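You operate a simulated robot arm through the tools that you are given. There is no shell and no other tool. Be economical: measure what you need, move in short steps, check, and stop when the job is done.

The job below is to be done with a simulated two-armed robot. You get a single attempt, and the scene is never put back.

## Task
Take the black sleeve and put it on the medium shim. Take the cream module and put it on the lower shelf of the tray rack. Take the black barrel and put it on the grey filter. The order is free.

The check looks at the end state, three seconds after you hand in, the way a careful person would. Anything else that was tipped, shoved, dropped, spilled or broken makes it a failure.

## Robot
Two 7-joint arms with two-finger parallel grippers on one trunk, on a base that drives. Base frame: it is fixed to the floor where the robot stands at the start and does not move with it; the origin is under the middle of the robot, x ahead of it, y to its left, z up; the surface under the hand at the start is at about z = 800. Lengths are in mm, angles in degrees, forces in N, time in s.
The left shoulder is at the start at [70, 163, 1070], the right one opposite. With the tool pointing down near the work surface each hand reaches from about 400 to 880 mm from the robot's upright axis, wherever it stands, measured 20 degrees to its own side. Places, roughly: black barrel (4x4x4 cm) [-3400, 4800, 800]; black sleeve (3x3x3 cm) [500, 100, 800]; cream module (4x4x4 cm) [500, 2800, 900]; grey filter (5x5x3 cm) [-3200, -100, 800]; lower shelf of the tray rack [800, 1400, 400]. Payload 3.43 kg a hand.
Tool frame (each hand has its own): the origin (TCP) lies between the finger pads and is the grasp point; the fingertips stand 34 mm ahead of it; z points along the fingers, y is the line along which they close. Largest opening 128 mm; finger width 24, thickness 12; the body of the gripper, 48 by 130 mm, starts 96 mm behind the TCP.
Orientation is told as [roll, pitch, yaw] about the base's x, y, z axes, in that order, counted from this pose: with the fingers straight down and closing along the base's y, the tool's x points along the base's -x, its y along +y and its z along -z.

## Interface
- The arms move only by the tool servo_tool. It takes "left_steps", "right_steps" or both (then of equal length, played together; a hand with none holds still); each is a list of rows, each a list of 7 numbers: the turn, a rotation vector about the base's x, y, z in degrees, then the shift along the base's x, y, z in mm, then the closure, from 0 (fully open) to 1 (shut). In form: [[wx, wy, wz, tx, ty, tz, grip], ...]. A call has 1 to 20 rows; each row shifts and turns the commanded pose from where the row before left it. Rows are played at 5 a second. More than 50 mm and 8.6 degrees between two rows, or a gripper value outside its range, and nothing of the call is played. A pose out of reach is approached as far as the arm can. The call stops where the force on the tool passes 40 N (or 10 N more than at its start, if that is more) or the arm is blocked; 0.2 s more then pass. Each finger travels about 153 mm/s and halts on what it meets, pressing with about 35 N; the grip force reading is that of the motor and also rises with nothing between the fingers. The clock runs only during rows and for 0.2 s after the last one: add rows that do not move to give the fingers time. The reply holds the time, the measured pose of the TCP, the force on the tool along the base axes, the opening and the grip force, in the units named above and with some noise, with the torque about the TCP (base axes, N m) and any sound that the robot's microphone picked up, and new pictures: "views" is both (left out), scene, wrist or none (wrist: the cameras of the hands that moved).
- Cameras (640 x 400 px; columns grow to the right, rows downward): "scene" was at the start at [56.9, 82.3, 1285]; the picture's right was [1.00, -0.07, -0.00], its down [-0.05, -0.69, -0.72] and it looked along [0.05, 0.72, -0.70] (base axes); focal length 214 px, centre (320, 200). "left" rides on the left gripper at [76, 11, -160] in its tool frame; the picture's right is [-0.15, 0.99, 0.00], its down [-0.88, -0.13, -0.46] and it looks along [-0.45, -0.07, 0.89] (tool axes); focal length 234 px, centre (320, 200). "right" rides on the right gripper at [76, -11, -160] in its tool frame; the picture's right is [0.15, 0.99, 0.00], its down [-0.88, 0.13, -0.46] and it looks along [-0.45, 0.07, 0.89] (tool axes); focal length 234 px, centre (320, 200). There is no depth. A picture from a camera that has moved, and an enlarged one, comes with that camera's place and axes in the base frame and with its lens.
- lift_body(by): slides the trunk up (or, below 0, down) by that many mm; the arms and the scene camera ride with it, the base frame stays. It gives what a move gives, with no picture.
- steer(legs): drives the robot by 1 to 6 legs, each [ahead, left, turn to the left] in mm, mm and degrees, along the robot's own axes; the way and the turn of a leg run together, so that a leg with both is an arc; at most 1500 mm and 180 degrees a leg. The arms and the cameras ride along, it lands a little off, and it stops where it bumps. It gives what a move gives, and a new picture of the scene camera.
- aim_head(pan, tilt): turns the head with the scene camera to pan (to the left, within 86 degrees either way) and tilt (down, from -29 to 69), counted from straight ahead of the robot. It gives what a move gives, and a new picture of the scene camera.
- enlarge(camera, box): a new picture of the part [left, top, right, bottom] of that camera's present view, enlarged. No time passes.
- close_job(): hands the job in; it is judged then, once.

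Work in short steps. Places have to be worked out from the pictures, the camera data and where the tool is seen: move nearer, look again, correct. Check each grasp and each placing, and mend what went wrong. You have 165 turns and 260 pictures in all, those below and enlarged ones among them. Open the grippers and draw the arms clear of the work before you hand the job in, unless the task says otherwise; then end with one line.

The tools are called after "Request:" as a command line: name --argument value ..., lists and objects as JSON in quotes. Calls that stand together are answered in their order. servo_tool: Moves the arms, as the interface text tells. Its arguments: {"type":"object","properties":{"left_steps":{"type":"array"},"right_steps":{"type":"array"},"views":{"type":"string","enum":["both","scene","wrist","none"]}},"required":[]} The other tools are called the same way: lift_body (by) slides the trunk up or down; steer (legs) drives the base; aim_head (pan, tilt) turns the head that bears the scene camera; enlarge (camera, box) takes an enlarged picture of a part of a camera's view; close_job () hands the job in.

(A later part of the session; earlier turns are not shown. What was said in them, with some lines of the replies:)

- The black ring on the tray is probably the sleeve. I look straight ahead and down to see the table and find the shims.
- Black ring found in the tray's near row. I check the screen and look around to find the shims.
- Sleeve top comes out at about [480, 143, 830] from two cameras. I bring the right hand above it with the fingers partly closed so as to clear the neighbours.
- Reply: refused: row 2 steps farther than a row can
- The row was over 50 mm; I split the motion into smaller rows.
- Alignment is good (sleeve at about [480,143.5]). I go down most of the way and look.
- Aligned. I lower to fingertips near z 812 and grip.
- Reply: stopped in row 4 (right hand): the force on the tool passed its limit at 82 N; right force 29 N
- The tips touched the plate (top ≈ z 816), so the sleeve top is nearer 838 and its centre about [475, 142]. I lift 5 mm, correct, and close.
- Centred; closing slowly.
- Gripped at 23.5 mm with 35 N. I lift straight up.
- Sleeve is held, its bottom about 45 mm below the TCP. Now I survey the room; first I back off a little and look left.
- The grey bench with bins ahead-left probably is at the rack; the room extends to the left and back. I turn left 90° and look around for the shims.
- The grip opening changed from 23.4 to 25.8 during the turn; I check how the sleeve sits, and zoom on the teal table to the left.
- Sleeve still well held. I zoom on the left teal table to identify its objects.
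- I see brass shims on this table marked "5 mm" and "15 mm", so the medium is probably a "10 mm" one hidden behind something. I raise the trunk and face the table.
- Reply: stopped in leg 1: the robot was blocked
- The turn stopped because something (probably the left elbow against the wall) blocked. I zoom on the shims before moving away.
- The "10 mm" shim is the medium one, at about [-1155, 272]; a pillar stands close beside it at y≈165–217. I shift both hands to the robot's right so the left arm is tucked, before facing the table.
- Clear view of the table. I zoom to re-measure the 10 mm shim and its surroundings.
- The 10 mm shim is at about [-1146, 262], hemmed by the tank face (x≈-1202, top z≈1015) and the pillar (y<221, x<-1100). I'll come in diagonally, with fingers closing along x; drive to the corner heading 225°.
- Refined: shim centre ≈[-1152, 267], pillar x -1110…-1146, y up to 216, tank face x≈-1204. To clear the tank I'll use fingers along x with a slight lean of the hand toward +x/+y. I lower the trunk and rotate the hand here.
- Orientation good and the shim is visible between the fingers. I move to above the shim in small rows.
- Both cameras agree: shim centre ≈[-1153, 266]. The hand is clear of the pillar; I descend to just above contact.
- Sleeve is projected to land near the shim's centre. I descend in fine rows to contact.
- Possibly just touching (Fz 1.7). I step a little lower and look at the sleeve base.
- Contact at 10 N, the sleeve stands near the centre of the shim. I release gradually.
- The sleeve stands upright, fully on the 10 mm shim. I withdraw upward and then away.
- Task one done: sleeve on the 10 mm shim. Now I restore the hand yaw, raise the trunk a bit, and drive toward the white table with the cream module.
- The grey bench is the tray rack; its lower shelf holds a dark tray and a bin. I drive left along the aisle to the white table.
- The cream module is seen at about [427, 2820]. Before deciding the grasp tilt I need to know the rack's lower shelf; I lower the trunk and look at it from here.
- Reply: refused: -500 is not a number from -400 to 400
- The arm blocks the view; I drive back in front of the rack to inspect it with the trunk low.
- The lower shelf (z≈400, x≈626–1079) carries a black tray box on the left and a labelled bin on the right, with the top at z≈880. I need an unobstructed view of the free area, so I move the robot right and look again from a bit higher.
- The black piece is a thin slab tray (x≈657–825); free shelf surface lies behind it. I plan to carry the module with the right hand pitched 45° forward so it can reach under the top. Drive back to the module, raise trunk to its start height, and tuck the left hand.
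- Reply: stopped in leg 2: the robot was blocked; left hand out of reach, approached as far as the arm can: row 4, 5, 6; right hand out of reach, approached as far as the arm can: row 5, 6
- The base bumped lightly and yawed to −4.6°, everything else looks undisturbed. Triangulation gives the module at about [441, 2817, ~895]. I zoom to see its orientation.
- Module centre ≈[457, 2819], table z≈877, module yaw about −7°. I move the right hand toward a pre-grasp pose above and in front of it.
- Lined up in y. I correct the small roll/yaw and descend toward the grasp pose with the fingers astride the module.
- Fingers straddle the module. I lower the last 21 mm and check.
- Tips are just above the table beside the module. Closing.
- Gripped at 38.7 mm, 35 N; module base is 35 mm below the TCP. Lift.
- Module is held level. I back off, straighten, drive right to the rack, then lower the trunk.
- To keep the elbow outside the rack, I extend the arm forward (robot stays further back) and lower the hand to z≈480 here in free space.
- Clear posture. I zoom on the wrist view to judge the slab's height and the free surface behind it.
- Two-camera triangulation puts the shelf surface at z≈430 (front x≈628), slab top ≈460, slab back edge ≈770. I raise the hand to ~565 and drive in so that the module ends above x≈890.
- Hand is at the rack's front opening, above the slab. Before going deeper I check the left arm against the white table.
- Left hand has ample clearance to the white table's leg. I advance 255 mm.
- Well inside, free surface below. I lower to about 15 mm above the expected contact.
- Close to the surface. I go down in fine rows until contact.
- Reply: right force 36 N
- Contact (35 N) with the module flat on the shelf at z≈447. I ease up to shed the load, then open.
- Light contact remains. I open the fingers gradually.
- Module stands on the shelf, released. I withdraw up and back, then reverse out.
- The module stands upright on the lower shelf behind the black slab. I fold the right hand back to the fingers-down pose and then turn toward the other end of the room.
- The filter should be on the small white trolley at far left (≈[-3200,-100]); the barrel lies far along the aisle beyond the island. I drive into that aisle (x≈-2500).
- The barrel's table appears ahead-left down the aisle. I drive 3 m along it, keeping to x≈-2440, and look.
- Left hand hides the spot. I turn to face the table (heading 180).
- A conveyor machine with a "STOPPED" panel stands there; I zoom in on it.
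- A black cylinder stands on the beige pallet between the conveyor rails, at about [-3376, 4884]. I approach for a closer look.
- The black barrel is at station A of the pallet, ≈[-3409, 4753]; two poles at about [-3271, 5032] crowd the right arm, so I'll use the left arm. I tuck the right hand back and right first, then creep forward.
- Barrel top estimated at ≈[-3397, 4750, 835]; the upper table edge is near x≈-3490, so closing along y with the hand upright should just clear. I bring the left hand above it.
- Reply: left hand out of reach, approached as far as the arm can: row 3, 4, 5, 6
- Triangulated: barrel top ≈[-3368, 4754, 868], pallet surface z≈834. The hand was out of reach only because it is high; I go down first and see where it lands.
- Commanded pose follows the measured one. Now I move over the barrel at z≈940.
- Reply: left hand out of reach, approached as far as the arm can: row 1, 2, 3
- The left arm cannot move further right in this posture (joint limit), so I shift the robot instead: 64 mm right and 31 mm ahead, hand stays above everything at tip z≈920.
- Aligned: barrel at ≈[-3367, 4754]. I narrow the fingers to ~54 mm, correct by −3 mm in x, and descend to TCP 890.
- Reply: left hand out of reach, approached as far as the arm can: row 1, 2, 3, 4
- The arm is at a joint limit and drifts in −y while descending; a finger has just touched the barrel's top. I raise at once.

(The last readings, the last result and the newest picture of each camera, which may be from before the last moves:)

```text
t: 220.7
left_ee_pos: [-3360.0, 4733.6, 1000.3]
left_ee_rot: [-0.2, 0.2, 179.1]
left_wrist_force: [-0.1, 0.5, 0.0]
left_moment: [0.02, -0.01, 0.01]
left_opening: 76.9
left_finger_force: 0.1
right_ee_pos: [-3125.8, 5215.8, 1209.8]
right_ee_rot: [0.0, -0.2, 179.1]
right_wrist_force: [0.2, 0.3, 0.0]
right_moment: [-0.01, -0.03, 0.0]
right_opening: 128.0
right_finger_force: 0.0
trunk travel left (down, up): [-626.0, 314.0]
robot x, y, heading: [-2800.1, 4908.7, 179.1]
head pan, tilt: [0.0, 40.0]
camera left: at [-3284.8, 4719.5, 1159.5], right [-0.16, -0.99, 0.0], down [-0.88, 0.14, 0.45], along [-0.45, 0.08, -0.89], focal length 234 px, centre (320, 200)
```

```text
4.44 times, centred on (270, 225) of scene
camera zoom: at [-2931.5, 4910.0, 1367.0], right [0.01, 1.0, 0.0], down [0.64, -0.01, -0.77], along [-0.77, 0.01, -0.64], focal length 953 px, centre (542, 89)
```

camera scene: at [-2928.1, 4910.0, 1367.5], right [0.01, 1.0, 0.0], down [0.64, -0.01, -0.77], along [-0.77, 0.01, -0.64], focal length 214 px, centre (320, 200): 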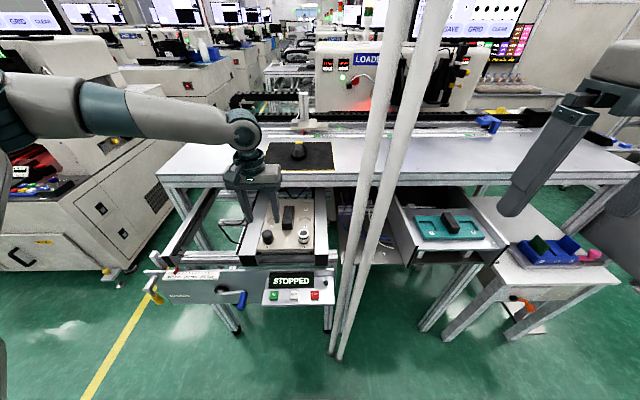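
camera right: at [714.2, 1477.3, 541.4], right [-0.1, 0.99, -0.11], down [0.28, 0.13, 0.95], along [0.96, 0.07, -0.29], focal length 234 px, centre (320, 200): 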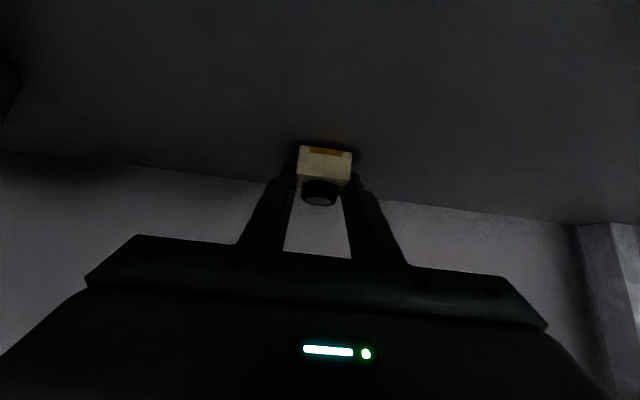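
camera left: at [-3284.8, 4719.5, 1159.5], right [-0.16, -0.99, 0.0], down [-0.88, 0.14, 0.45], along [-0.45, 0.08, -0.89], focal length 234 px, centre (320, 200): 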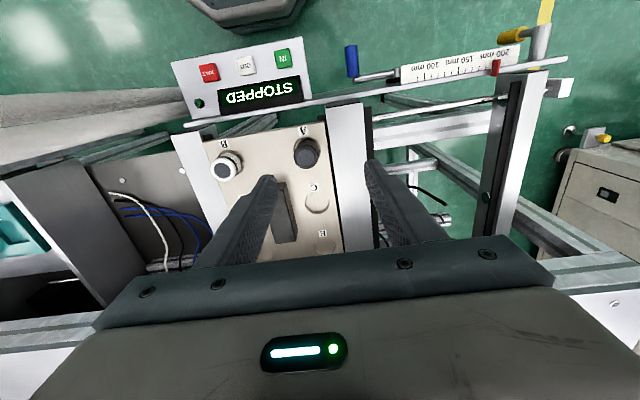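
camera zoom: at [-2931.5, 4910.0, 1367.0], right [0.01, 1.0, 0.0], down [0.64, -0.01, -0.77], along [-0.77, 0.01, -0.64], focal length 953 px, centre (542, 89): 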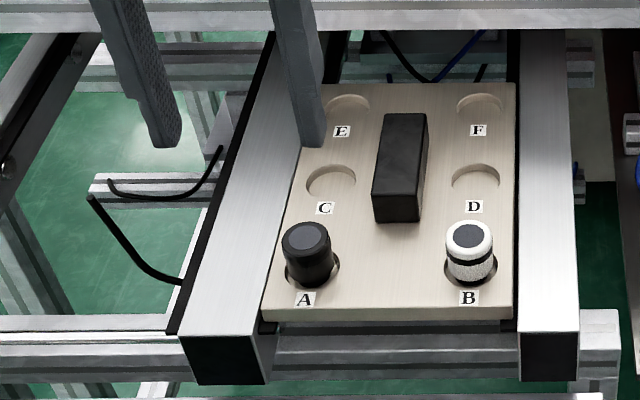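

Barrel undisturbed. I shift the robot 120 mm further right so the hand can work in a more natural leftward pose, then bring the hand back over the barrel.

Request:
steer --legs '[[0, -120, 0]]'

Request:
servo_tool --left_steps '[[0, 0, 0, 0, -35, 0, 0.5], [0, 0, 0, -2, -35, 0, 0.5], [0, 0, 0, -2, -29, -20, 0.5], [0, 0, 0, -2, 0, -25, 0.5], [0, 0, 0, 0, 0, 0, 0.5]]' --views "wrist"

```text
t: 221.9
left_ee_pos: [-3358.3, 4852.4, 1001.5]
left_ee_rot: [-0.3, 0.1, 179.3]
left_wrist_force: [-0.1, 0.0, -0.1]
left_moment: [0.0, -0.02, -0.03]
left_opening: 76.7
left_finger_force: 0.0
right_ee_pos: [-3125.2, 5338.1, 1210.4]
right_ee_rot: [-0.1, -0.2, 179.2]
right_wrist_force: [0.6, 0.6, 0.2]
right_moment: [0.02, -0.03, 0.0]
right_opening: 128.0
right_finger_force: 0.1
trunk travel left (down, up): [-626.0, 314.0]
robot x, y, heading: [-2796.7, 5027.6, 179.3]
head pan, tilt: [0.0, 40.0]
camera scene: at [-2929.6, 5032.0, 1367.0], right [0.01, 1.0, 0.0], down [0.64, -0.01, -0.77], along [-0.77, 0.01, -0.64], focal length 214 px, centre (320, 200)
```

scene: 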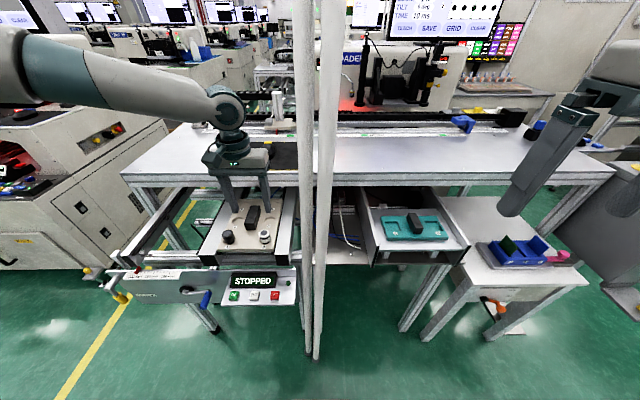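

```text
t: 223.1
left_ee_pos: [-3363.7, 4751.7, 955.5]
left_ee_rot: [-0.2, 0.1, 179.4]
left_wrist_force: [-0.1, -0.1, 0.1]
left_moment: [0.0, 0.03, -0.01]
left_opening: 64.1
left_finger_force: 0.0
right_ee_pos: [-3125.3, 5338.6, 1210.4]
right_ee_rot: [0.0, -0.2, 179.4]
right_wrist_force: [0.5, 0.4, 0.6]
right_moment: [-0.02, 0.03, -0.02]
right_opening: 127.9
right_finger_force: 0.0
trunk travel left (down, up): [-626.0, 314.0]
robot x, y, heading: [-2798.2, 5029.8, 179.5]
head pan, tilt: [0.0, 40.0]
camera left: at [-3288.4, 4739.3, 1114.8], right [-0.16, -0.99, 0.0], down [-0.88, 0.14, 0.45], along [-0.45, 0.08, -0.89], focal length 234 px, centre (320, 200)
```

left: 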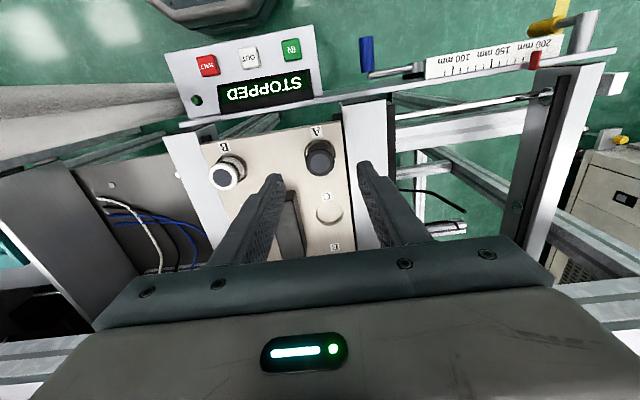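

No reach warning now; the hand is over the barrel. I descend to tip z≈880 and recheck.

Request:
servo_tool --left_steps '[[0, 0, 0, 0, 1, -15, 0.5], [0, 0, 0, 0, 0, -15, 0.5], [0, 0, 0, 0, 0, -12, 0.5], [0, 0, 0, 0, 0, 0, 0.5]]' --views "none"

Request:
enlarge --camera "left" --box '[220, 100, 420, 230]'

```text
t: 224.1
left_ee_pos: [-3363.7, 4752.7, 913.8]
left_ee_rot: [-0.2, 0.1, 179.4]
left_wrist_force: [-0.1, 0.0, -0.4]
left_moment: [0.0, -0.01, 0.03]
left_opening: 64.3
left_finger_force: 0.0
right_ee_pos: [-3126.4, 5339.4, 1210.1]
right_ee_rot: [0.0, -0.3, 179.3]
right_wrist_force: [-0.5, 0.0, -0.3]
right_moment: [0.01, 0.01, 0.0]
right_opening: 127.9
right_finger_force: 0.1
trunk travel left (down, up): [-626.0, 314.0]
robot x, y, heading: [-2798.8, 5030.3, 179.2]
head pan, tilt: [0.0, 40.0]
```

```text
3.08 times, centred on (320, 165) of left
camera zoom: at [-3288.0, 4742.5, 1073.7], right [-0.16, -0.99, 0.0], down [-0.88, 0.14, 0.45], along [-0.45, 0.08, -0.89], focal length 720 px, centre (320, 308)
```

zoom: 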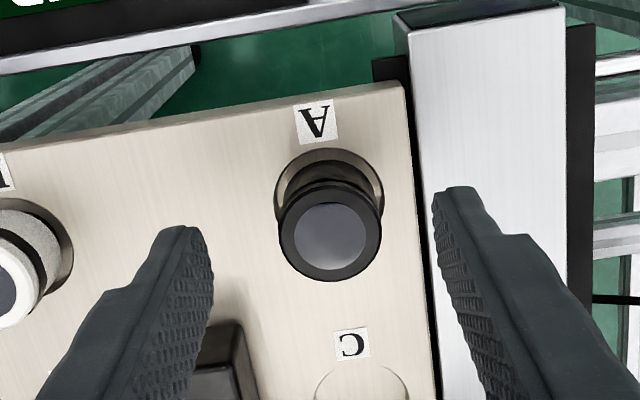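

Barrel at ≈[-3367, 4754]; shift −4 mm in x and go down to TCP≈878.

Request:
servo_tool --left_steps '[[0, 0, 0, -4, 1, -10, 0.5], [0, 0, 0, 0, 0, -14, 0.5], [0, 0, 0, 0, 0, -10, 0.5], [0, 0, 0, 0, 0, 0, 0.5]]' --views "none"

Request:
enlarge --camera "left" --box '[220, 100, 420, 230]'

Request:
enlarge --camera "scene" --box '[170, 160, 310, 265]'

```text
t: 225.1
left_ee_pos: [-3368.1, 4755.3, 880.6]
left_ee_rot: [-0.2, 0.1, 179.4]
left_wrist_force: [-1.1, -0.2, -0.9]
left_moment: [-0.03, 0.01, 0.0]
left_opening: 64.0
left_finger_force: 0.0
right_ee_pos: [-3125.1, 5339.4, 1209.3]
right_ee_rot: [0.1, -0.3, 179.2]
right_wrist_force: [-0.3, -0.5, 0.3]
right_moment: [0.0, 0.01, 0.01]
right_opening: 128.1
right_finger_force: 0.0
trunk travel left (down, up): [-626.0, 314.0]
robot x, y, heading: [-2793.2, 5028.5, 179.5]
head pan, tilt: [0.0, 40.0]
```

```text
3.08 times, centred on (320, 165) of left
camera zoom: at [-3292.9, 4743.1, 1039.0], right [-0.16, -0.99, 0.0], down [-0.88, 0.14, 0.45], along [-0.45, 0.08, -0.89], focal length 720 px, centre (320, 308)
```

zoom: 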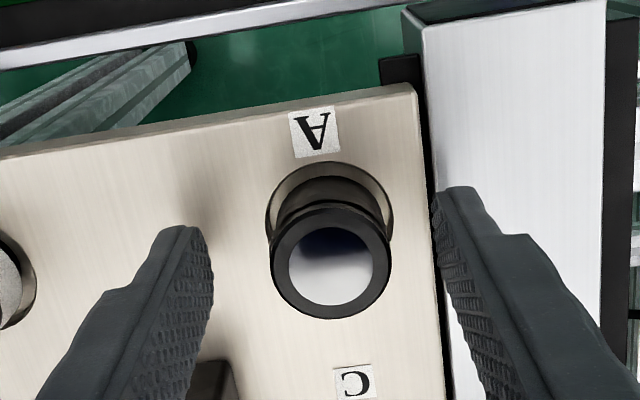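

```text
3.81 times, centred on (240, 212) of scene
camera zoom: at [-2929.5, 5032.7, 1367.1], right [0.01, 1.0, 0.0], down [0.64, -0.01, -0.77], along [-0.77, 0.01, -0.64], focal length 817 px, centre (625, 152)
```

zoom: 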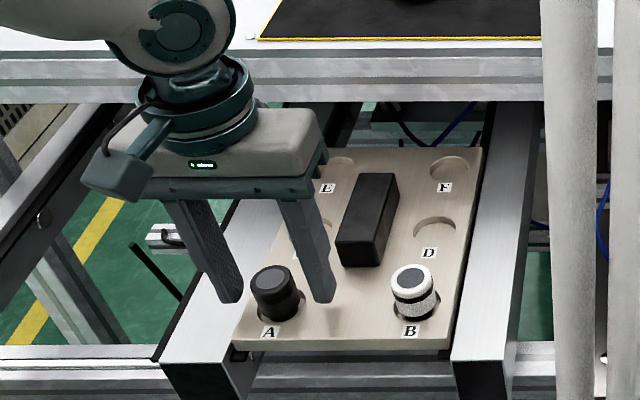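

Centred. I lower 3 mm more and close.

Request:
servo_tool --left_steps '[[0, 0, 0, 0, -1, -3, 0.5], [0, 0, 0, 0, 0, 0, 0.6], [0, 0, 0, 0, 0, 0, 0.7], [0, 0, 0, 0, 0, 0, 0.8], [0, 0, 0, 0, 0, 0, 0.8]]' --views "none"

Request:
enlarge --camera "left" --box '[220, 100, 420, 230]'

```text
t: 226.3
left_ee_pos: [-3368.5, 4754.4, 876.7]
left_ee_rot: [-0.1, 0.2, 179.3]
left_wrist_force: [0.5, 0.7, -0.1]
left_moment: [-0.03, 0.01, 0.02]
left_opening: 30.3
left_finger_force: 34.7
right_ee_pos: [-3126.5, 5339.1, 1210.1]
right_ee_rot: [0.0, -0.2, 179.3]
right_wrist_force: [-1.0, -0.1, 0.0]
right_moment: [0.01, -0.02, 0.03]
right_opening: 128.0
right_finger_force: 0.1
trunk travel left (down, up): [-626.0, 314.0]
robot x, y, heading: [-2798.4, 5031.0, 179.2]
head pan, tilt: [0.0, 40.0]
```

```text
3.08 times, centred on (320, 165) of left
camera zoom: at [-3292.3, 4742.3, 1036.0], right [-0.16, -0.99, 0.0], down [-0.88, 0.14, 0.45], along [-0.45, 0.08, -0.89], focal length 720 px, centre (320, 308)
```

zoom: 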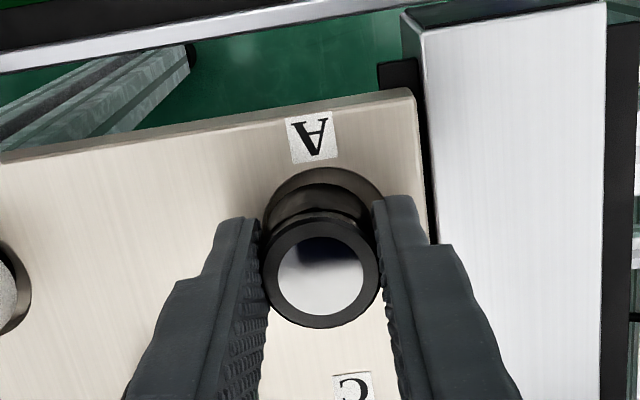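

Gripped at 30.3 mm, 35 N. I lift straight up and check.

Request:
servo_tool --left_steps '[[0, 0, 0, 0, 0, 8, 0.8], [0, 0, 0, 0, 0, 20, 0.8], [0, 0, 0, 0, 0, 35, 0.8], [0, 0, 0, 0, 0, 40, 0.8], [0, 0, 0, 0, 0, 40, 0.8], [0, 0, 0, 20, 0, 30, 0.8], [0, 0, 0, 0, 0, 0, 0.8]]' --views "scene"

Request:
enlarge --camera "left" --box '[220, 100, 420, 230]'

```text
t: 227.9
left_ee_pos: [-3351.5, 4757.6, 1049.3]
left_ee_rot: [-0.2, 0.2, 179.4]
left_wrist_force: [0.1, 0.3, -0.2]
left_moment: [0.01, -0.04, -0.01]
left_opening: 30.3
left_finger_force: 35.2
right_ee_pos: [-3126.2, 5337.4, 1210.2]
right_ee_rot: [0.0, -0.1, 179.3]
right_wrist_force: [0.2, -0.6, -0.3]
right_moment: [0.01, -0.01, 0.0]
right_opening: 128.1
right_finger_force: 0.1
trunk travel left (down, up): [-626.0, 314.0]
robot x, y, heading: [-2794.7, 5029.6, 179.4]
head pan, tilt: [0.0, 40.0]
camera scene: at [-2930.7, 5032.6, 1366.9], right [0.01, 1.0, 0.0], down [0.64, -0.01, -0.77], along [-0.77, 0.01, -0.64], focal length 214 px, centre (320, 200)
```

scene: 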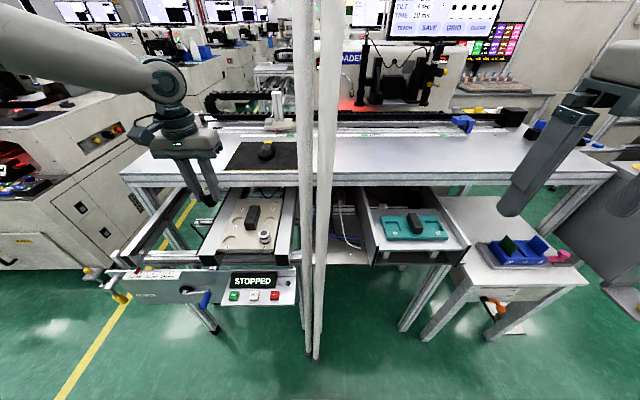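

```text
3.08 times, centred on (320, 165) of left
camera zoom: at [-3275.3, 4744.5, 1208.0], right [-0.16, -0.99, 0.0], down [-0.88, 0.14, 0.45], along [-0.45, 0.08, -0.89], focal length 720 px, centre (320, 308)
```

zoom: 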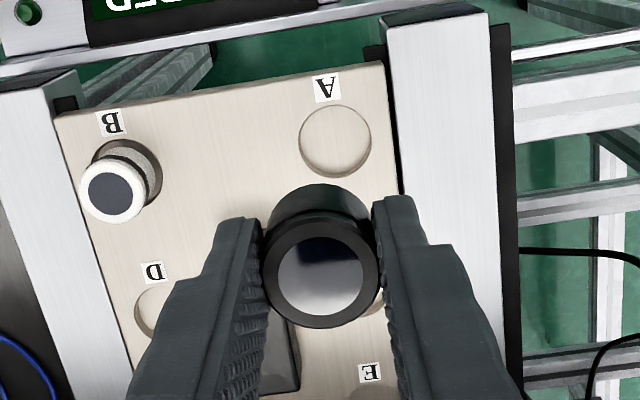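

Barrel in hand (pallet pocket A empty, B undisturbed). I back out, turn to face −y, and drive down the aisle toward the filter.

Request:
steer --legs '[[-350, 0, 0], [0, 0, 90], [1500, 0, 0], [1500, 0, 0], [1000, 0, 0]]'

Request:
aim_head --pan -35 --tilt 25

```text
t: 253.0
left_ee_pos: [-2070.0, 439.0, 1048.7]
left_ee_rot: [-0.2, 0.1, -88.6]
left_wrist_force: [0.3, -0.1, -0.5]
left_moment: [-0.03, -0.01, 0.01]
left_opening: 30.5
left_finger_force: 35.0
right_ee_pos: [-2658.9, 642.0, 1210.5]
right_ee_rot: [0.0, -0.1, -88.6]
right_wrist_force: [-0.2, 0.2, 1.2]
right_moment: [-0.03, -0.03, 0.0]
right_opening: 128.1
right_finger_force: 0.0
trunk travel left (down, up): [-626.0, 314.0]
robot x, y, heading: [-2361.9, 980.7, -88.6]
head pan, tilt: [0.0, 40.0]
camera scene: at [-2358.9, 848.4, 1367.0], right [-1.0, -0.03, 0.0], down [-0.02, 0.64, -0.77], along [0.02, -0.77, -0.64], focal length 214 px, centre (320, 200)
```

scene: 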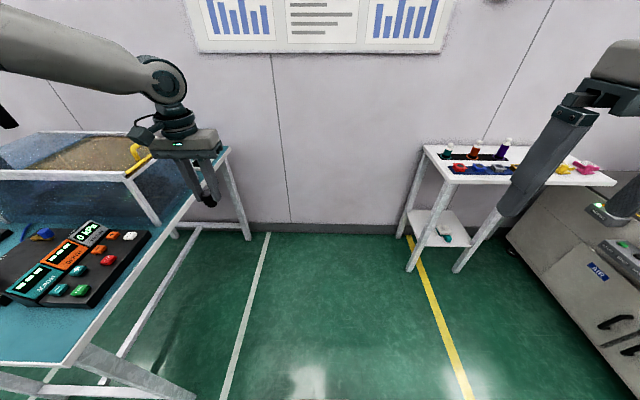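

```text
t: 254.0
left_ee_pos: [-2069.8, 439.4, 1050.0]
left_ee_rot: [-0.3, 0.1, -88.6]
left_wrist_force: [0.7, 0.2, -1.5]
left_moment: [0.01, 0.02, 0.02]
left_opening: 30.6
left_finger_force: 35.0
right_ee_pos: [-2659.2, 641.0, 1210.5]
right_ee_rot: [0.0, -0.2, -88.6]
right_wrist_force: [-0.3, -0.9, 0.0]
right_moment: [0.02, -0.02, 0.03]
right_opening: 128.0
right_finger_force: 0.0
trunk travel left (down, up): [-626.0, 314.0]
robot x, y, heading: [-2361.2, 982.0, -88.3]
head pan, tilt: [-35.0, 25.0]
camera scene: at [-2411.9, 856.5, 1390.3], right [-0.83, 0.55, 0.0], down [0.23, 0.35, -0.91], along [-0.5, -0.76, -0.42], focal length 214 px, centre (320, 200)
```

scene: 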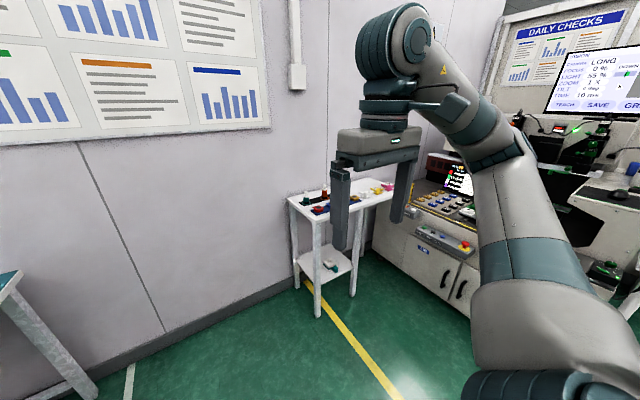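

The trolley stands against the wall ahead-right (x≈-3720…-2990, y≈-325…35). I zoom to find the grey filter.

Request:
enlarge --camera "scene" --box '[270, 160, 430, 260]'

Request:
aim_head --pan -25 --tilt 38

Request:
enlarge --camera "scene" --box '[270, 100, 430, 200]'

```text
4.00 times, centred on (350, 210) of scene
camera zoom: at [-2411.9, 856.5, 1390.3], right [-0.83, 0.55, 0.0], down [0.23, 0.35, -0.91], along [-0.5, -0.76, -0.42], focal length 858 px, centre (200, 160)
```

zoom: 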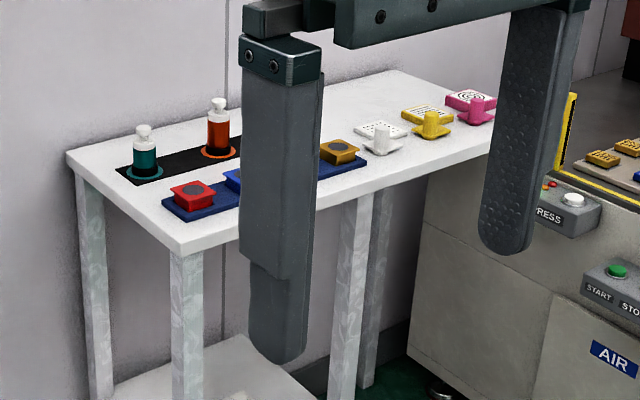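

```text
t: 254.8
left_ee_pos: [-2070.0, 438.3, 1049.2]
left_ee_rot: [-0.2, 0.1, -88.6]
left_wrist_force: [-0.8, -0.4, -1.3]
left_moment: [0.0, -0.01, -0.02]
left_opening: 30.5
left_finger_force: 34.9
right_ee_pos: [-2659.0, 642.0, 1210.7]
right_ee_rot: [0.0, -0.2, -88.7]
right_wrist_force: [-0.1, -0.1, 0.1]
right_moment: [0.03, 0.02, 0.0]
right_opening: 128.0
right_finger_force: 0.1
trunk travel left (down, up): [-626.0, 314.0]
robot x, y, heading: [-2362.3, 984.5, -88.6]
head pan, tilt: [-25.0, 38.0]
camera scene: at [-2395.6, 854.2, 1370.1], right [-0.92, 0.4, 0.0], down [0.25, 0.56, -0.79], along [-0.31, -0.72, -0.62], focal length 214 px, centre (320, 200)
```

scene: 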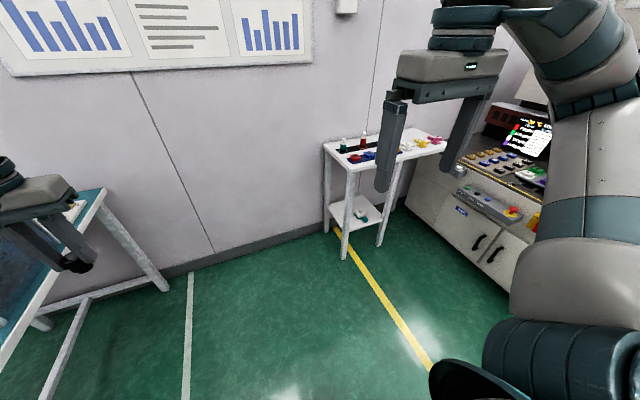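

```text
4.00 times, centred on (350, 150) of scene
camera zoom: at [-2395.6, 854.2, 1370.1], right [-0.92, 0.4, 0.0], down [0.25, 0.56, -0.79], along [-0.31, -0.72, -0.62], focal length 858 px, centre (200, 400)
```

zoom: 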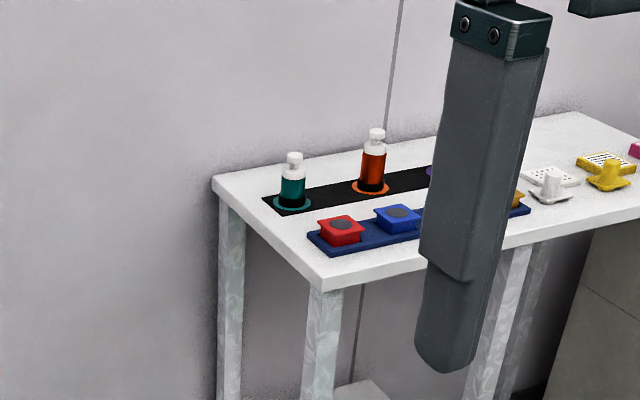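

Filters sit on a blue strip: red, blue, (hidden, presumably grey), yellow; the grey one should be at about [-3180, -40]. I approach diagonally (heading 225°), stopping short to look.

Request:
steer --legs '[[0, 0, -46.4], [480, -73, 0]]'

Request:
aim_head --pan 5 --tilt 38

Request:
enlarge --camera "scene" --box '[240, 80, 440, 220]'

```text
t: 259.8
left_ee_pos: [-2956.4, 117.6, 1049.2]
left_ee_rot: [-0.2, 0.0, -136.1]
left_wrist_force: [0.2, 0.1, -0.6]
left_moment: [-0.02, 0.0, 0.01]
left_opening: 30.3
left_finger_force: 35.0
right_ee_pos: [-3206.1, 688.8, 1210.6]
right_ee_rot: [0.0, -0.1, -136.0]
right_wrist_force: [0.4, 1.3, 0.2]
right_moment: [-0.01, 0.0, 0.01]
right_opening: 127.8
right_finger_force: 0.2
trunk travel left (down, up): [-626.0, 314.0]
robot x, y, heading: [-2754.0, 699.9, -136.1]
head pan, tilt: [-25.0, 38.0]
camera scene: at [-2871.2, 639.7, 1370.0], right [-0.33, 0.94, 0.0], down [0.58, 0.2, -0.79], along [-0.74, -0.26, -0.62], focal length 214 px, centre (320, 200)
```

scene: 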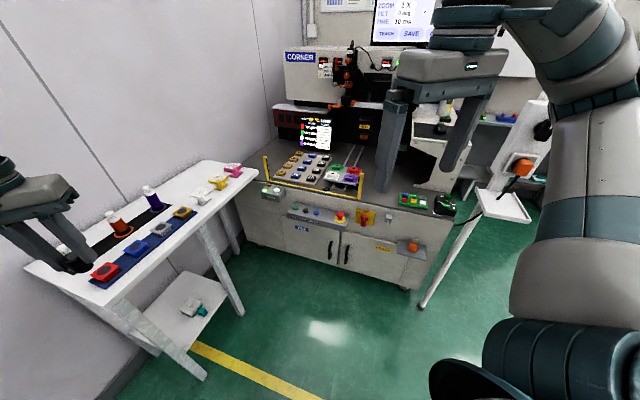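

```text
t: 260.7
left_ee_pos: [-2957.3, 118.0, 1050.6]
left_ee_rot: [-0.3, 0.1, -136.0]
left_wrist_force: [0.3, 0.0, -0.2]
left_moment: [-0.05, 0.02, 0.03]
left_opening: 30.2
left_finger_force: 34.5
right_ee_pos: [-3206.0, 689.7, 1210.9]
right_ee_rot: [0.0, -0.2, -135.9]
right_wrist_force: [0.8, -0.5, -0.2]
right_moment: [0.01, -0.03, -0.01]
right_opening: 127.8
right_finger_force: 0.1
trunk travel left (down, up): [-626.0, 314.0]
robot x, y, heading: [-2753.8, 704.0, -135.8]
head pan, tilt: [5.0, 38.0]
camera scene: at [-2846.0, 602.9, 1370.1], right [-0.76, 0.66, 0.0], down [0.4, 0.47, -0.79], along [-0.52, -0.6, -0.62], focal length 214 px, centre (320, 200)
```

scene: 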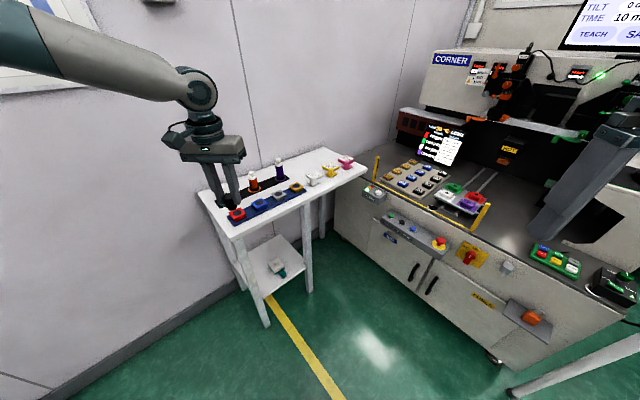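

```text
2.86 times, centred on (340, 150) of scene
camera zoom: at [-2846.0, 602.9, 1370.1], right [-0.76, 0.66, 0.0], down [0.4, 0.47, -0.79], along [-0.52, -0.6, -0.62], focal length 613 px, centre (263, 343)
```

zoom: 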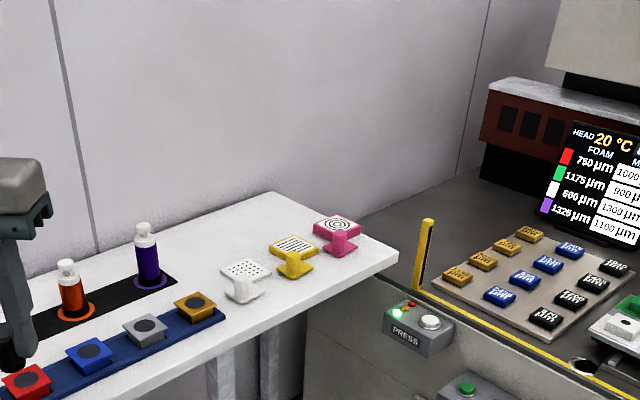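

The grey filter is third on the strip, ≈[-3185, -50]. I advance 260 mm so it lies within comfortable reach of the left hand.

Request:
steer --legs '[[262, 0, 0]]'

Request:
servo_tool --left_steps '[[0, 0, 0, 0, 0, 0, 0.8]]' --views "wrist"

Request:
aim_head --pan 15 --tilt 50

Request:
enlarge --camera "scene" --box '[200, 100, 400, 240]'

```text
t: 262.6
left_ee_pos: [-3143.7, -68.7, 1050.0]
left_ee_rot: [-0.2, 0.0, -135.7]
left_wrist_force: [0.1, 0.5, -0.5]
left_moment: [0.02, -0.02, 0.02]
left_opening: 30.5
left_finger_force: 35.1
right_ee_pos: [-3393.9, 503.0, 1210.3]
right_ee_rot: [0.0, -0.2, -135.6]
right_wrist_force: [-0.2, -0.2, 0.6]
right_moment: [-0.01, 0.0, 0.02]
right_opening: 127.9
right_finger_force: 0.1
trunk travel left (down, up): [-626.0, 314.0]
robot x, y, heading: [-2946.2, 521.5, -135.6]
head pan, tilt: [5.0, 38.0]
camera scene: at [-3034.7, 418.0, 1370.1], right [-0.76, 0.65, 0.0], down [0.4, 0.47, -0.79], along [-0.51, -0.6, -0.62], focal length 214 px, centre (320, 200)
```

scene: 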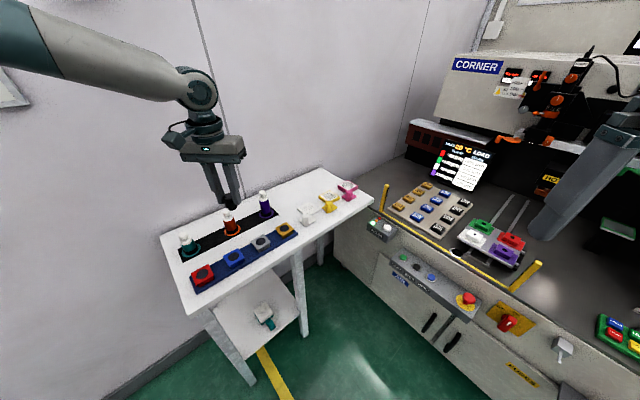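

```text
t: 263.0
left_ee_pos: [-3143.3, -67.4, 1050.0]
left_ee_rot: [-0.2, 0.1, -135.7]
left_wrist_force: [-0.7, -0.5, 0.0]
left_moment: [-0.03, 0.01, 0.0]
left_opening: 30.5
left_finger_force: 35.1
right_ee_pos: [-3393.7, 503.6, 1211.7]
right_ee_rot: [0.0, -0.3, -135.7]
right_wrist_force: [0.4, -0.1, 0.4]
right_moment: [0.0, 0.0, -0.02]
right_opening: 127.8
right_finger_force: 0.0
trunk travel left (down, up): [-626.0, 314.0]
robot x, y, heading: [-2943.0, 519.4, -135.6]
head pan, tilt: [5.0, 38.0]
camera left: at [-3079.3, -22.8, 1208.8], right [0.59, -0.81, 0.0], down [-0.72, -0.52, 0.45], along [-0.37, -0.26, -0.89], focal length 234 px, centre (320, 200)
```

left: 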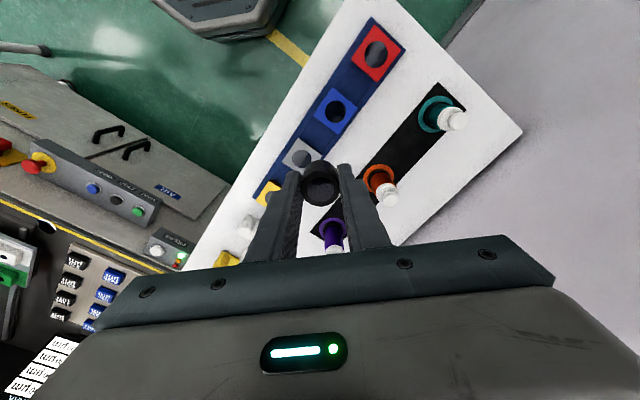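

```text
t: 263.8
left_ee_pos: [-3143.1, -67.5, 1050.1]
left_ee_rot: [-0.1, 0.1, -135.8]
left_wrist_force: [-0.3, -0.6, -1.1]
left_moment: [-0.01, -0.02, -0.02]
left_opening: 30.3
left_finger_force: 35.1
right_ee_pos: [-3394.9, 503.7, 1209.7]
right_ee_rot: [0.0, -0.2, -135.8]
right_wrist_force: [0.0, -0.3, 0.2]
right_moment: [0.01, 0.01, 0.01]
right_opening: 127.9
right_finger_force: 0.1
trunk travel left (down, up): [-626.0, 314.0]
robot x, y, heading: [-2943.4, 520.8, -135.6]
head pan, tilt: [15.0, 50.0]
camera scene: at [-3018.1, 416.9, 1352.9], right [-0.86, 0.51, 0.0], down [0.39, 0.66, -0.64], along [-0.33, -0.55, -0.77], focal length 214 px, centre (320, 200)
```

scene: 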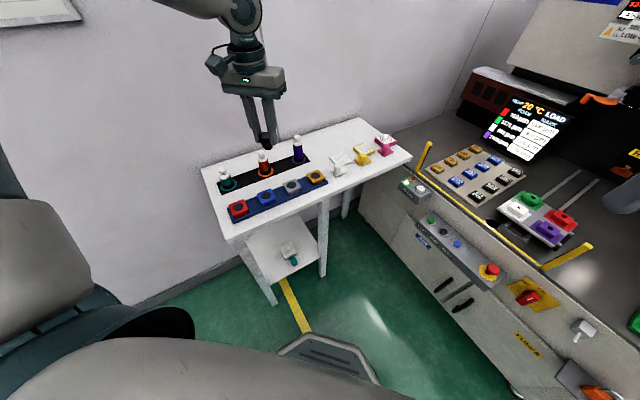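

```text
2.86 times, centred on (300, 170) of scene
camera zoom: at [-3018.1, 416.9, 1352.9], right [-0.86, 0.51, 0.0], down [0.39, 0.66, -0.64], along [-0.33, -0.55, -0.77], focal length 613 px, centre (377, 286)
```

zoom: 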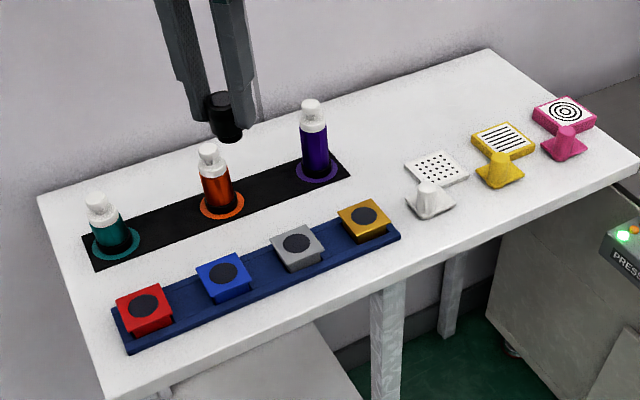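

Triangulated grey filter top: [-3191, -60, 834]. I move the barrel over it and descend to just above.

Request:
servo_tool --left_steps '[[0, 0, 0, -25, 4, -10, 0.8], [0, 0, 0, -24, 3, -30, 0.8], [0, 0, 0, 0, 0, -35, 0.8], [0, 0, 0, 0, 0, -35, 0.8], [0, 0, 0, 0, 0, -25, 0.8], [0, 0, 0, 0, 0, 0, 0.8]]' --views "wrist"

Request:
enlarge --camera "scene" --box '[220, 120, 360, 220]'

Request:
enlarge --camera "left" --box '[220, 100, 420, 230]'

```text
t: 265.1
left_ee_pos: [-3192.2, -57.9, 916.3]
left_ee_rot: [-0.3, 0.1, -135.7]
left_wrist_force: [0.6, -0.5, 0.4]
left_moment: [-0.04, 0.0, 0.01]
left_opening: 30.2
left_finger_force: 34.9
right_ee_pos: [-3395.8, 502.3, 1210.5]
right_ee_rot: [0.0, -0.2, -135.7]
right_wrist_force: [0.4, 0.1, 0.3]
right_moment: [-0.03, -0.01, -0.01]
right_opening: 127.9
right_finger_force: 0.0
trunk travel left (down, up): [-626.0, 314.0]
robot x, y, heading: [-2946.3, 519.8, -135.6]
head pan, tilt: [15.0, 50.0]
camera left: at [-3129.5, -14.5, 1075.0], right [0.59, -0.81, 0.0], down [-0.72, -0.52, 0.45], along [-0.37, -0.26, -0.89], focal length 234 px, centre (320, 200)
```

left: 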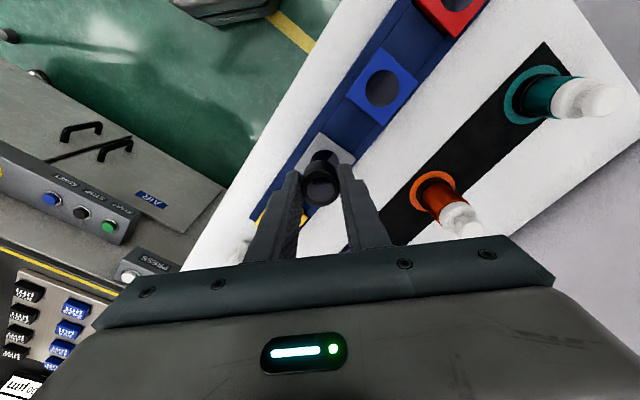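

```text
4.00 times, centred on (290, 170) of scene
camera zoom: at [-3017.8, 417.7, 1352.9], right [-0.86, 0.51, 0.0], down [0.39, 0.66, -0.64], along [-0.33, -0.55, -0.77], focal length 858 px, centre (440, 320)
```

zoom: 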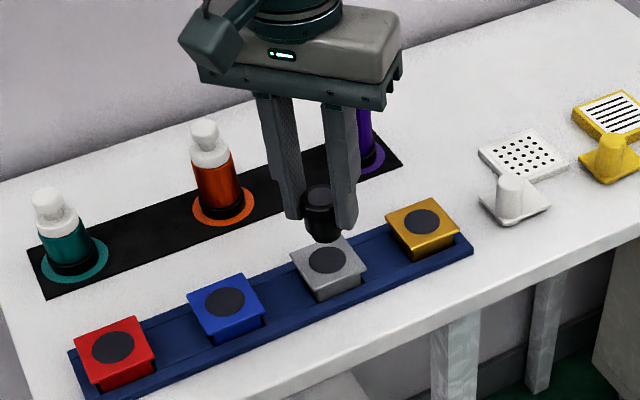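

```text
3.08 times, centred on (320, 165) of left
camera zoom: at [-3129.5, -14.5, 1075.0], right [0.59, -0.81, 0.0], down [-0.72, -0.52, 0.45], along [-0.37, -0.26, -0.89], focal length 720 px, centre (320, 308)
```

zoom: 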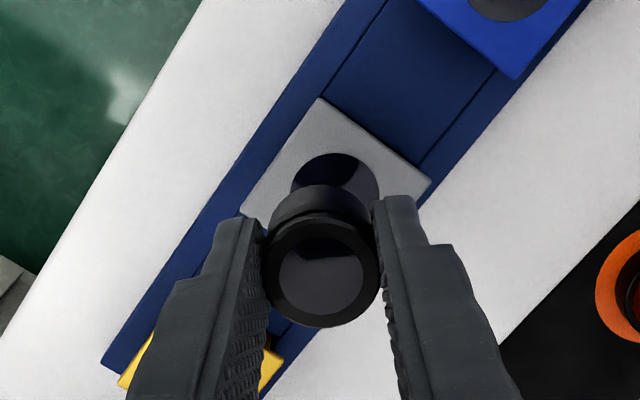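

Barrel is over the filter's disc within ~3 mm. I descend in fine rows to contact.

Request:
servo_tool --left_steps '[[0, 0, 0, 1, -2, -12, 0.8], [0, 0, 0, 0, 0, -10, 0.8], [0, 0, 0, 0, 0, -5, 0.8], [0, 0, 0, 0, 0, -3, 0.8], [0, 0, 0, 0, 0, 0, 0.8]]' --views "none"

Request:
enlarge --camera "scene" --box '[260, 150, 330, 200]'

```text
t: 266.4
left_ee_pos: [-3191.3, -62.8, 885.8]
left_ee_rot: [-0.2, 0.2, -135.6]
left_wrist_force: [0.4, -0.5, -0.2]
left_moment: [-0.02, -0.01, 0.0]
left_opening: 30.4
left_finger_force: 35.5
right_ee_pos: [-3396.0, 503.0, 1210.3]
right_ee_rot: [0.1, -0.2, -135.7]
right_wrist_force: [-0.5, 0.6, -0.3]
right_moment: [0.02, 0.02, 0.03]
right_opening: 128.1
right_finger_force: 0.1
trunk travel left (down, up): [-626.0, 314.0]
robot x, y, heading: [-2945.7, 517.1, -135.4]
head pan, tilt: [15.0, 50.0]
```

```text
8.00 times, centred on (295, 175) of scene
camera zoom: at [-3017.9, 417.2, 1352.9], right [-0.86, 0.51, 0.0], down [0.39, 0.66, -0.64], along [-0.33, -0.55, -0.77], focal length 1716 px, centre (520, 400)
```

zoom: 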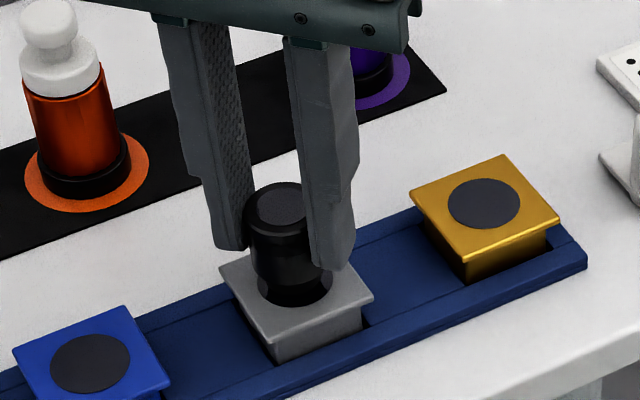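

Well centred. A few more millimetres to contact.

Request:
servo_tool --left_steps '[[0, 0, 0, 0, 0, -2, 0.8], [0, 0, 0, 0, 0, -2, 0.8], [0, 0, 0, 0, 0, 0, 0.8]]' --views "none"

```text
t: 267.1
left_ee_pos: [-3193.1, -63.8, 880.7]
left_ee_rot: [-0.2, 0.1, -135.7]
left_wrist_force: [0.4, -1.7, 4.3]
left_moment: [-0.09, -0.04, -0.01]
left_opening: 30.2
left_finger_force: 34.8
right_ee_pos: [-3395.8, 503.4, 1210.6]
right_ee_rot: [0.0, -0.2, -135.7]
right_wrist_force: [0.5, 0.2, 0.6]
right_moment: [0.03, -0.03, -0.01]
right_opening: 128.1
right_finger_force: 0.1
trunk travel left (down, up): [-626.0, 314.0]
robot x, y, heading: [-2943.6, 518.6, -135.3]
head pan, tilt: [15.0, 50.0]
```

Contact (Fz ≈ 4 N) at TCP 881, as predicted. I open gradually.

Request:
servo_tool --left_steps '[[0, 0, 0, 0, 0, 0, 0.75], [0, 0, 0, 0, 0, 0, 0.73], [0, 0, 0, 0, 0, 0, 0.7], [0, 0, 0, 0, 0, 0, 0.6], [0, 0, 0, 0, 0, 0, 0.5], [0, 0, 0, 0, 0, 0, 0.5]]' --views "none"

Request:
enlarge --camera "scene" --box '[260, 150, 330, 200]'

Request:
enlarge --camera "left" --box '[220, 100, 420, 230]'

```text
t: 268.6
left_ee_pos: [-3192.1, -62.8, 880.3]
left_ee_rot: [-0.2, 0.1, -135.8]
left_wrist_force: [-0.1, 0.2, 0.0]
left_moment: [-0.02, -0.02, 0.02]
left_opening: 63.8
left_finger_force: 0.1
right_ee_pos: [-3395.4, 502.9, 1210.1]
right_ee_rot: [0.0, -0.2, -135.7]
right_wrist_force: [-0.3, 0.1, -0.3]
right_moment: [0.0, 0.0, 0.01]
right_opening: 128.0
right_finger_force: 0.0
trunk travel left (down, up): [-626.0, 314.0]
robot x, y, heading: [-2945.1, 519.3, -135.6]
head pan, tilt: [15.0, 50.0]
```

```text
8.00 times, centred on (295, 175) of scene
camera zoom: at [-3017.9, 417.1, 1352.9], right [-0.86, 0.51, 0.0], down [0.39, 0.66, -0.64], along [-0.33, -0.55, -0.77], focal length 1716 px, centre (520, 400)
```

zoom: 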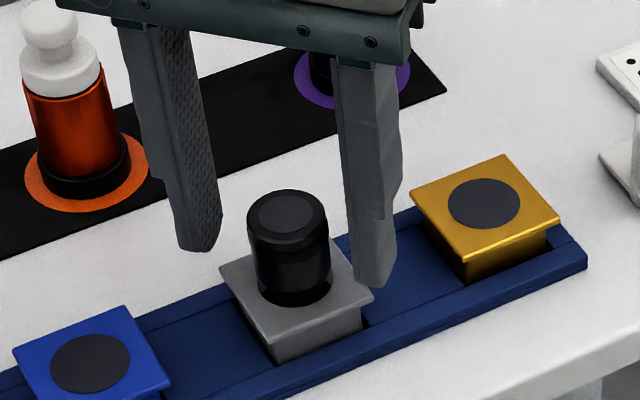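

```text
3.08 times, centred on (320, 165) of left
camera zoom: at [-3128.5, -18.6, 1038.9], right [0.59, -0.81, 0.0], down [-0.72, -0.52, 0.45], along [-0.37, -0.26, -0.89], focal length 720 px, centre (320, 308)
```

zoom: 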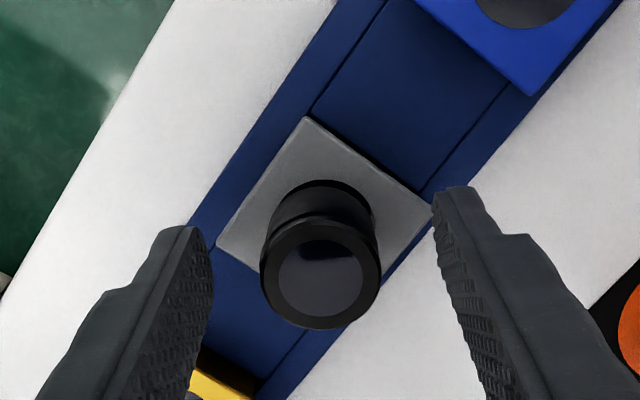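

The barrel stands upright, centred on the grey filter. I raise the hand straight up and back the robot away.

Request:
servo_tool --left_steps '[[0, 0, 0, 0, 0, 20, 0.5], [0, 0, 0, 0, 0, 40, 0.5], [0, 0, 0, 0, 0, 45, 0.4], [0, 0, 0, 0, 0, 45, 0.2], [0, 0, 0, 0, 0, 30, 0]]' --views "none"

Request:
steer --legs '[[-350, 0, 0]]'

Request:
enlarge --camera "scene" --box '[230, 80, 390, 180]'

```text
t: 269.8
left_ee_pos: [-3192.2, -60.5, 1064.6]
left_ee_rot: [-0.1, 0.1, -135.8]
left_wrist_force: [-0.8, 0.3, -0.5]
left_moment: [0.01, 0.04, -0.02]
left_opening: 127.8
left_finger_force: 0.0
right_ee_pos: [-3395.4, 503.1, 1210.5]
right_ee_rot: [0.0, -0.3, -135.6]
right_wrist_force: [0.7, -0.7, 0.3]
right_moment: [-0.02, -0.01, 0.02]
right_opening: 127.8
right_finger_force: 0.0
trunk travel left (down, up): [-626.0, 314.0]
robot x, y, heading: [-2944.5, 518.3, -135.4]
head pan, tilt: [15.0, 50.0]
```

```text
t: 272.1
left_ee_pos: [-2933.9, 187.4, 1063.1]
left_ee_rot: [-0.1, 0.1, -135.2]
left_wrist_force: [0.4, 0.8, -1.3]
left_moment: [-0.01, 0.01, 0.0]
left_opening: 128.0
left_finger_force: 0.1
right_ee_pos: [-3141.5, 748.9, 1211.4]
right_ee_rot: [-0.1, -0.2, -135.4]
right_wrist_force: [1.1, 0.6, -0.7]
right_moment: [0.03, -0.01, -0.01]
right_opening: 127.9
right_finger_force: 0.1
trunk travel left (down, up): [-626.0, 314.0]
robot x, y, heading: [-2688.8, 770.2, -135.2]
head pan, tilt: [15.0, 50.0]
camera scene: at [-2763.6, 666.5, 1352.8], right [-0.86, 0.5, 0.0], down [0.39, 0.66, -0.64], along [-0.32, -0.56, -0.77], focal length 214 px, centre (320, 200)
```

scene: 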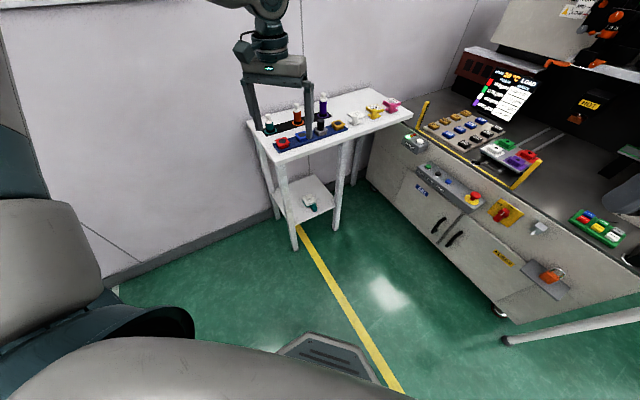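

```text
4.00 times, centred on (310, 130) of scene
camera zoom: at [-2763.6, 666.5, 1352.8], right [-0.86, 0.5, 0.0], down [0.39, 0.66, -0.64], along [-0.32, -0.56, -0.77], focal length 858 px, centre (360, 480)
```

zoom: 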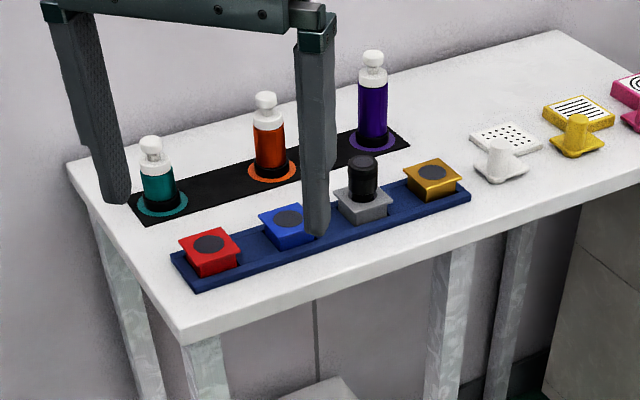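

All three items stand in place and both hands are open and clear; I hand in.

Request:
close_job

```text
The job is handed in.
```

The job is handed in: the black sleeve is on the 10 mm (medium) shim, the cream module is on the lower shelf of the tray rack, and the black barrel is on the grey filter. The robot was stopped by contact twice while driving, at the shim table and at the white table. The left hand also touched the barrel once before the grasp. I saw nothing out of place afterwards, but I did not go back to inspect the spots where the driving contacts happened.
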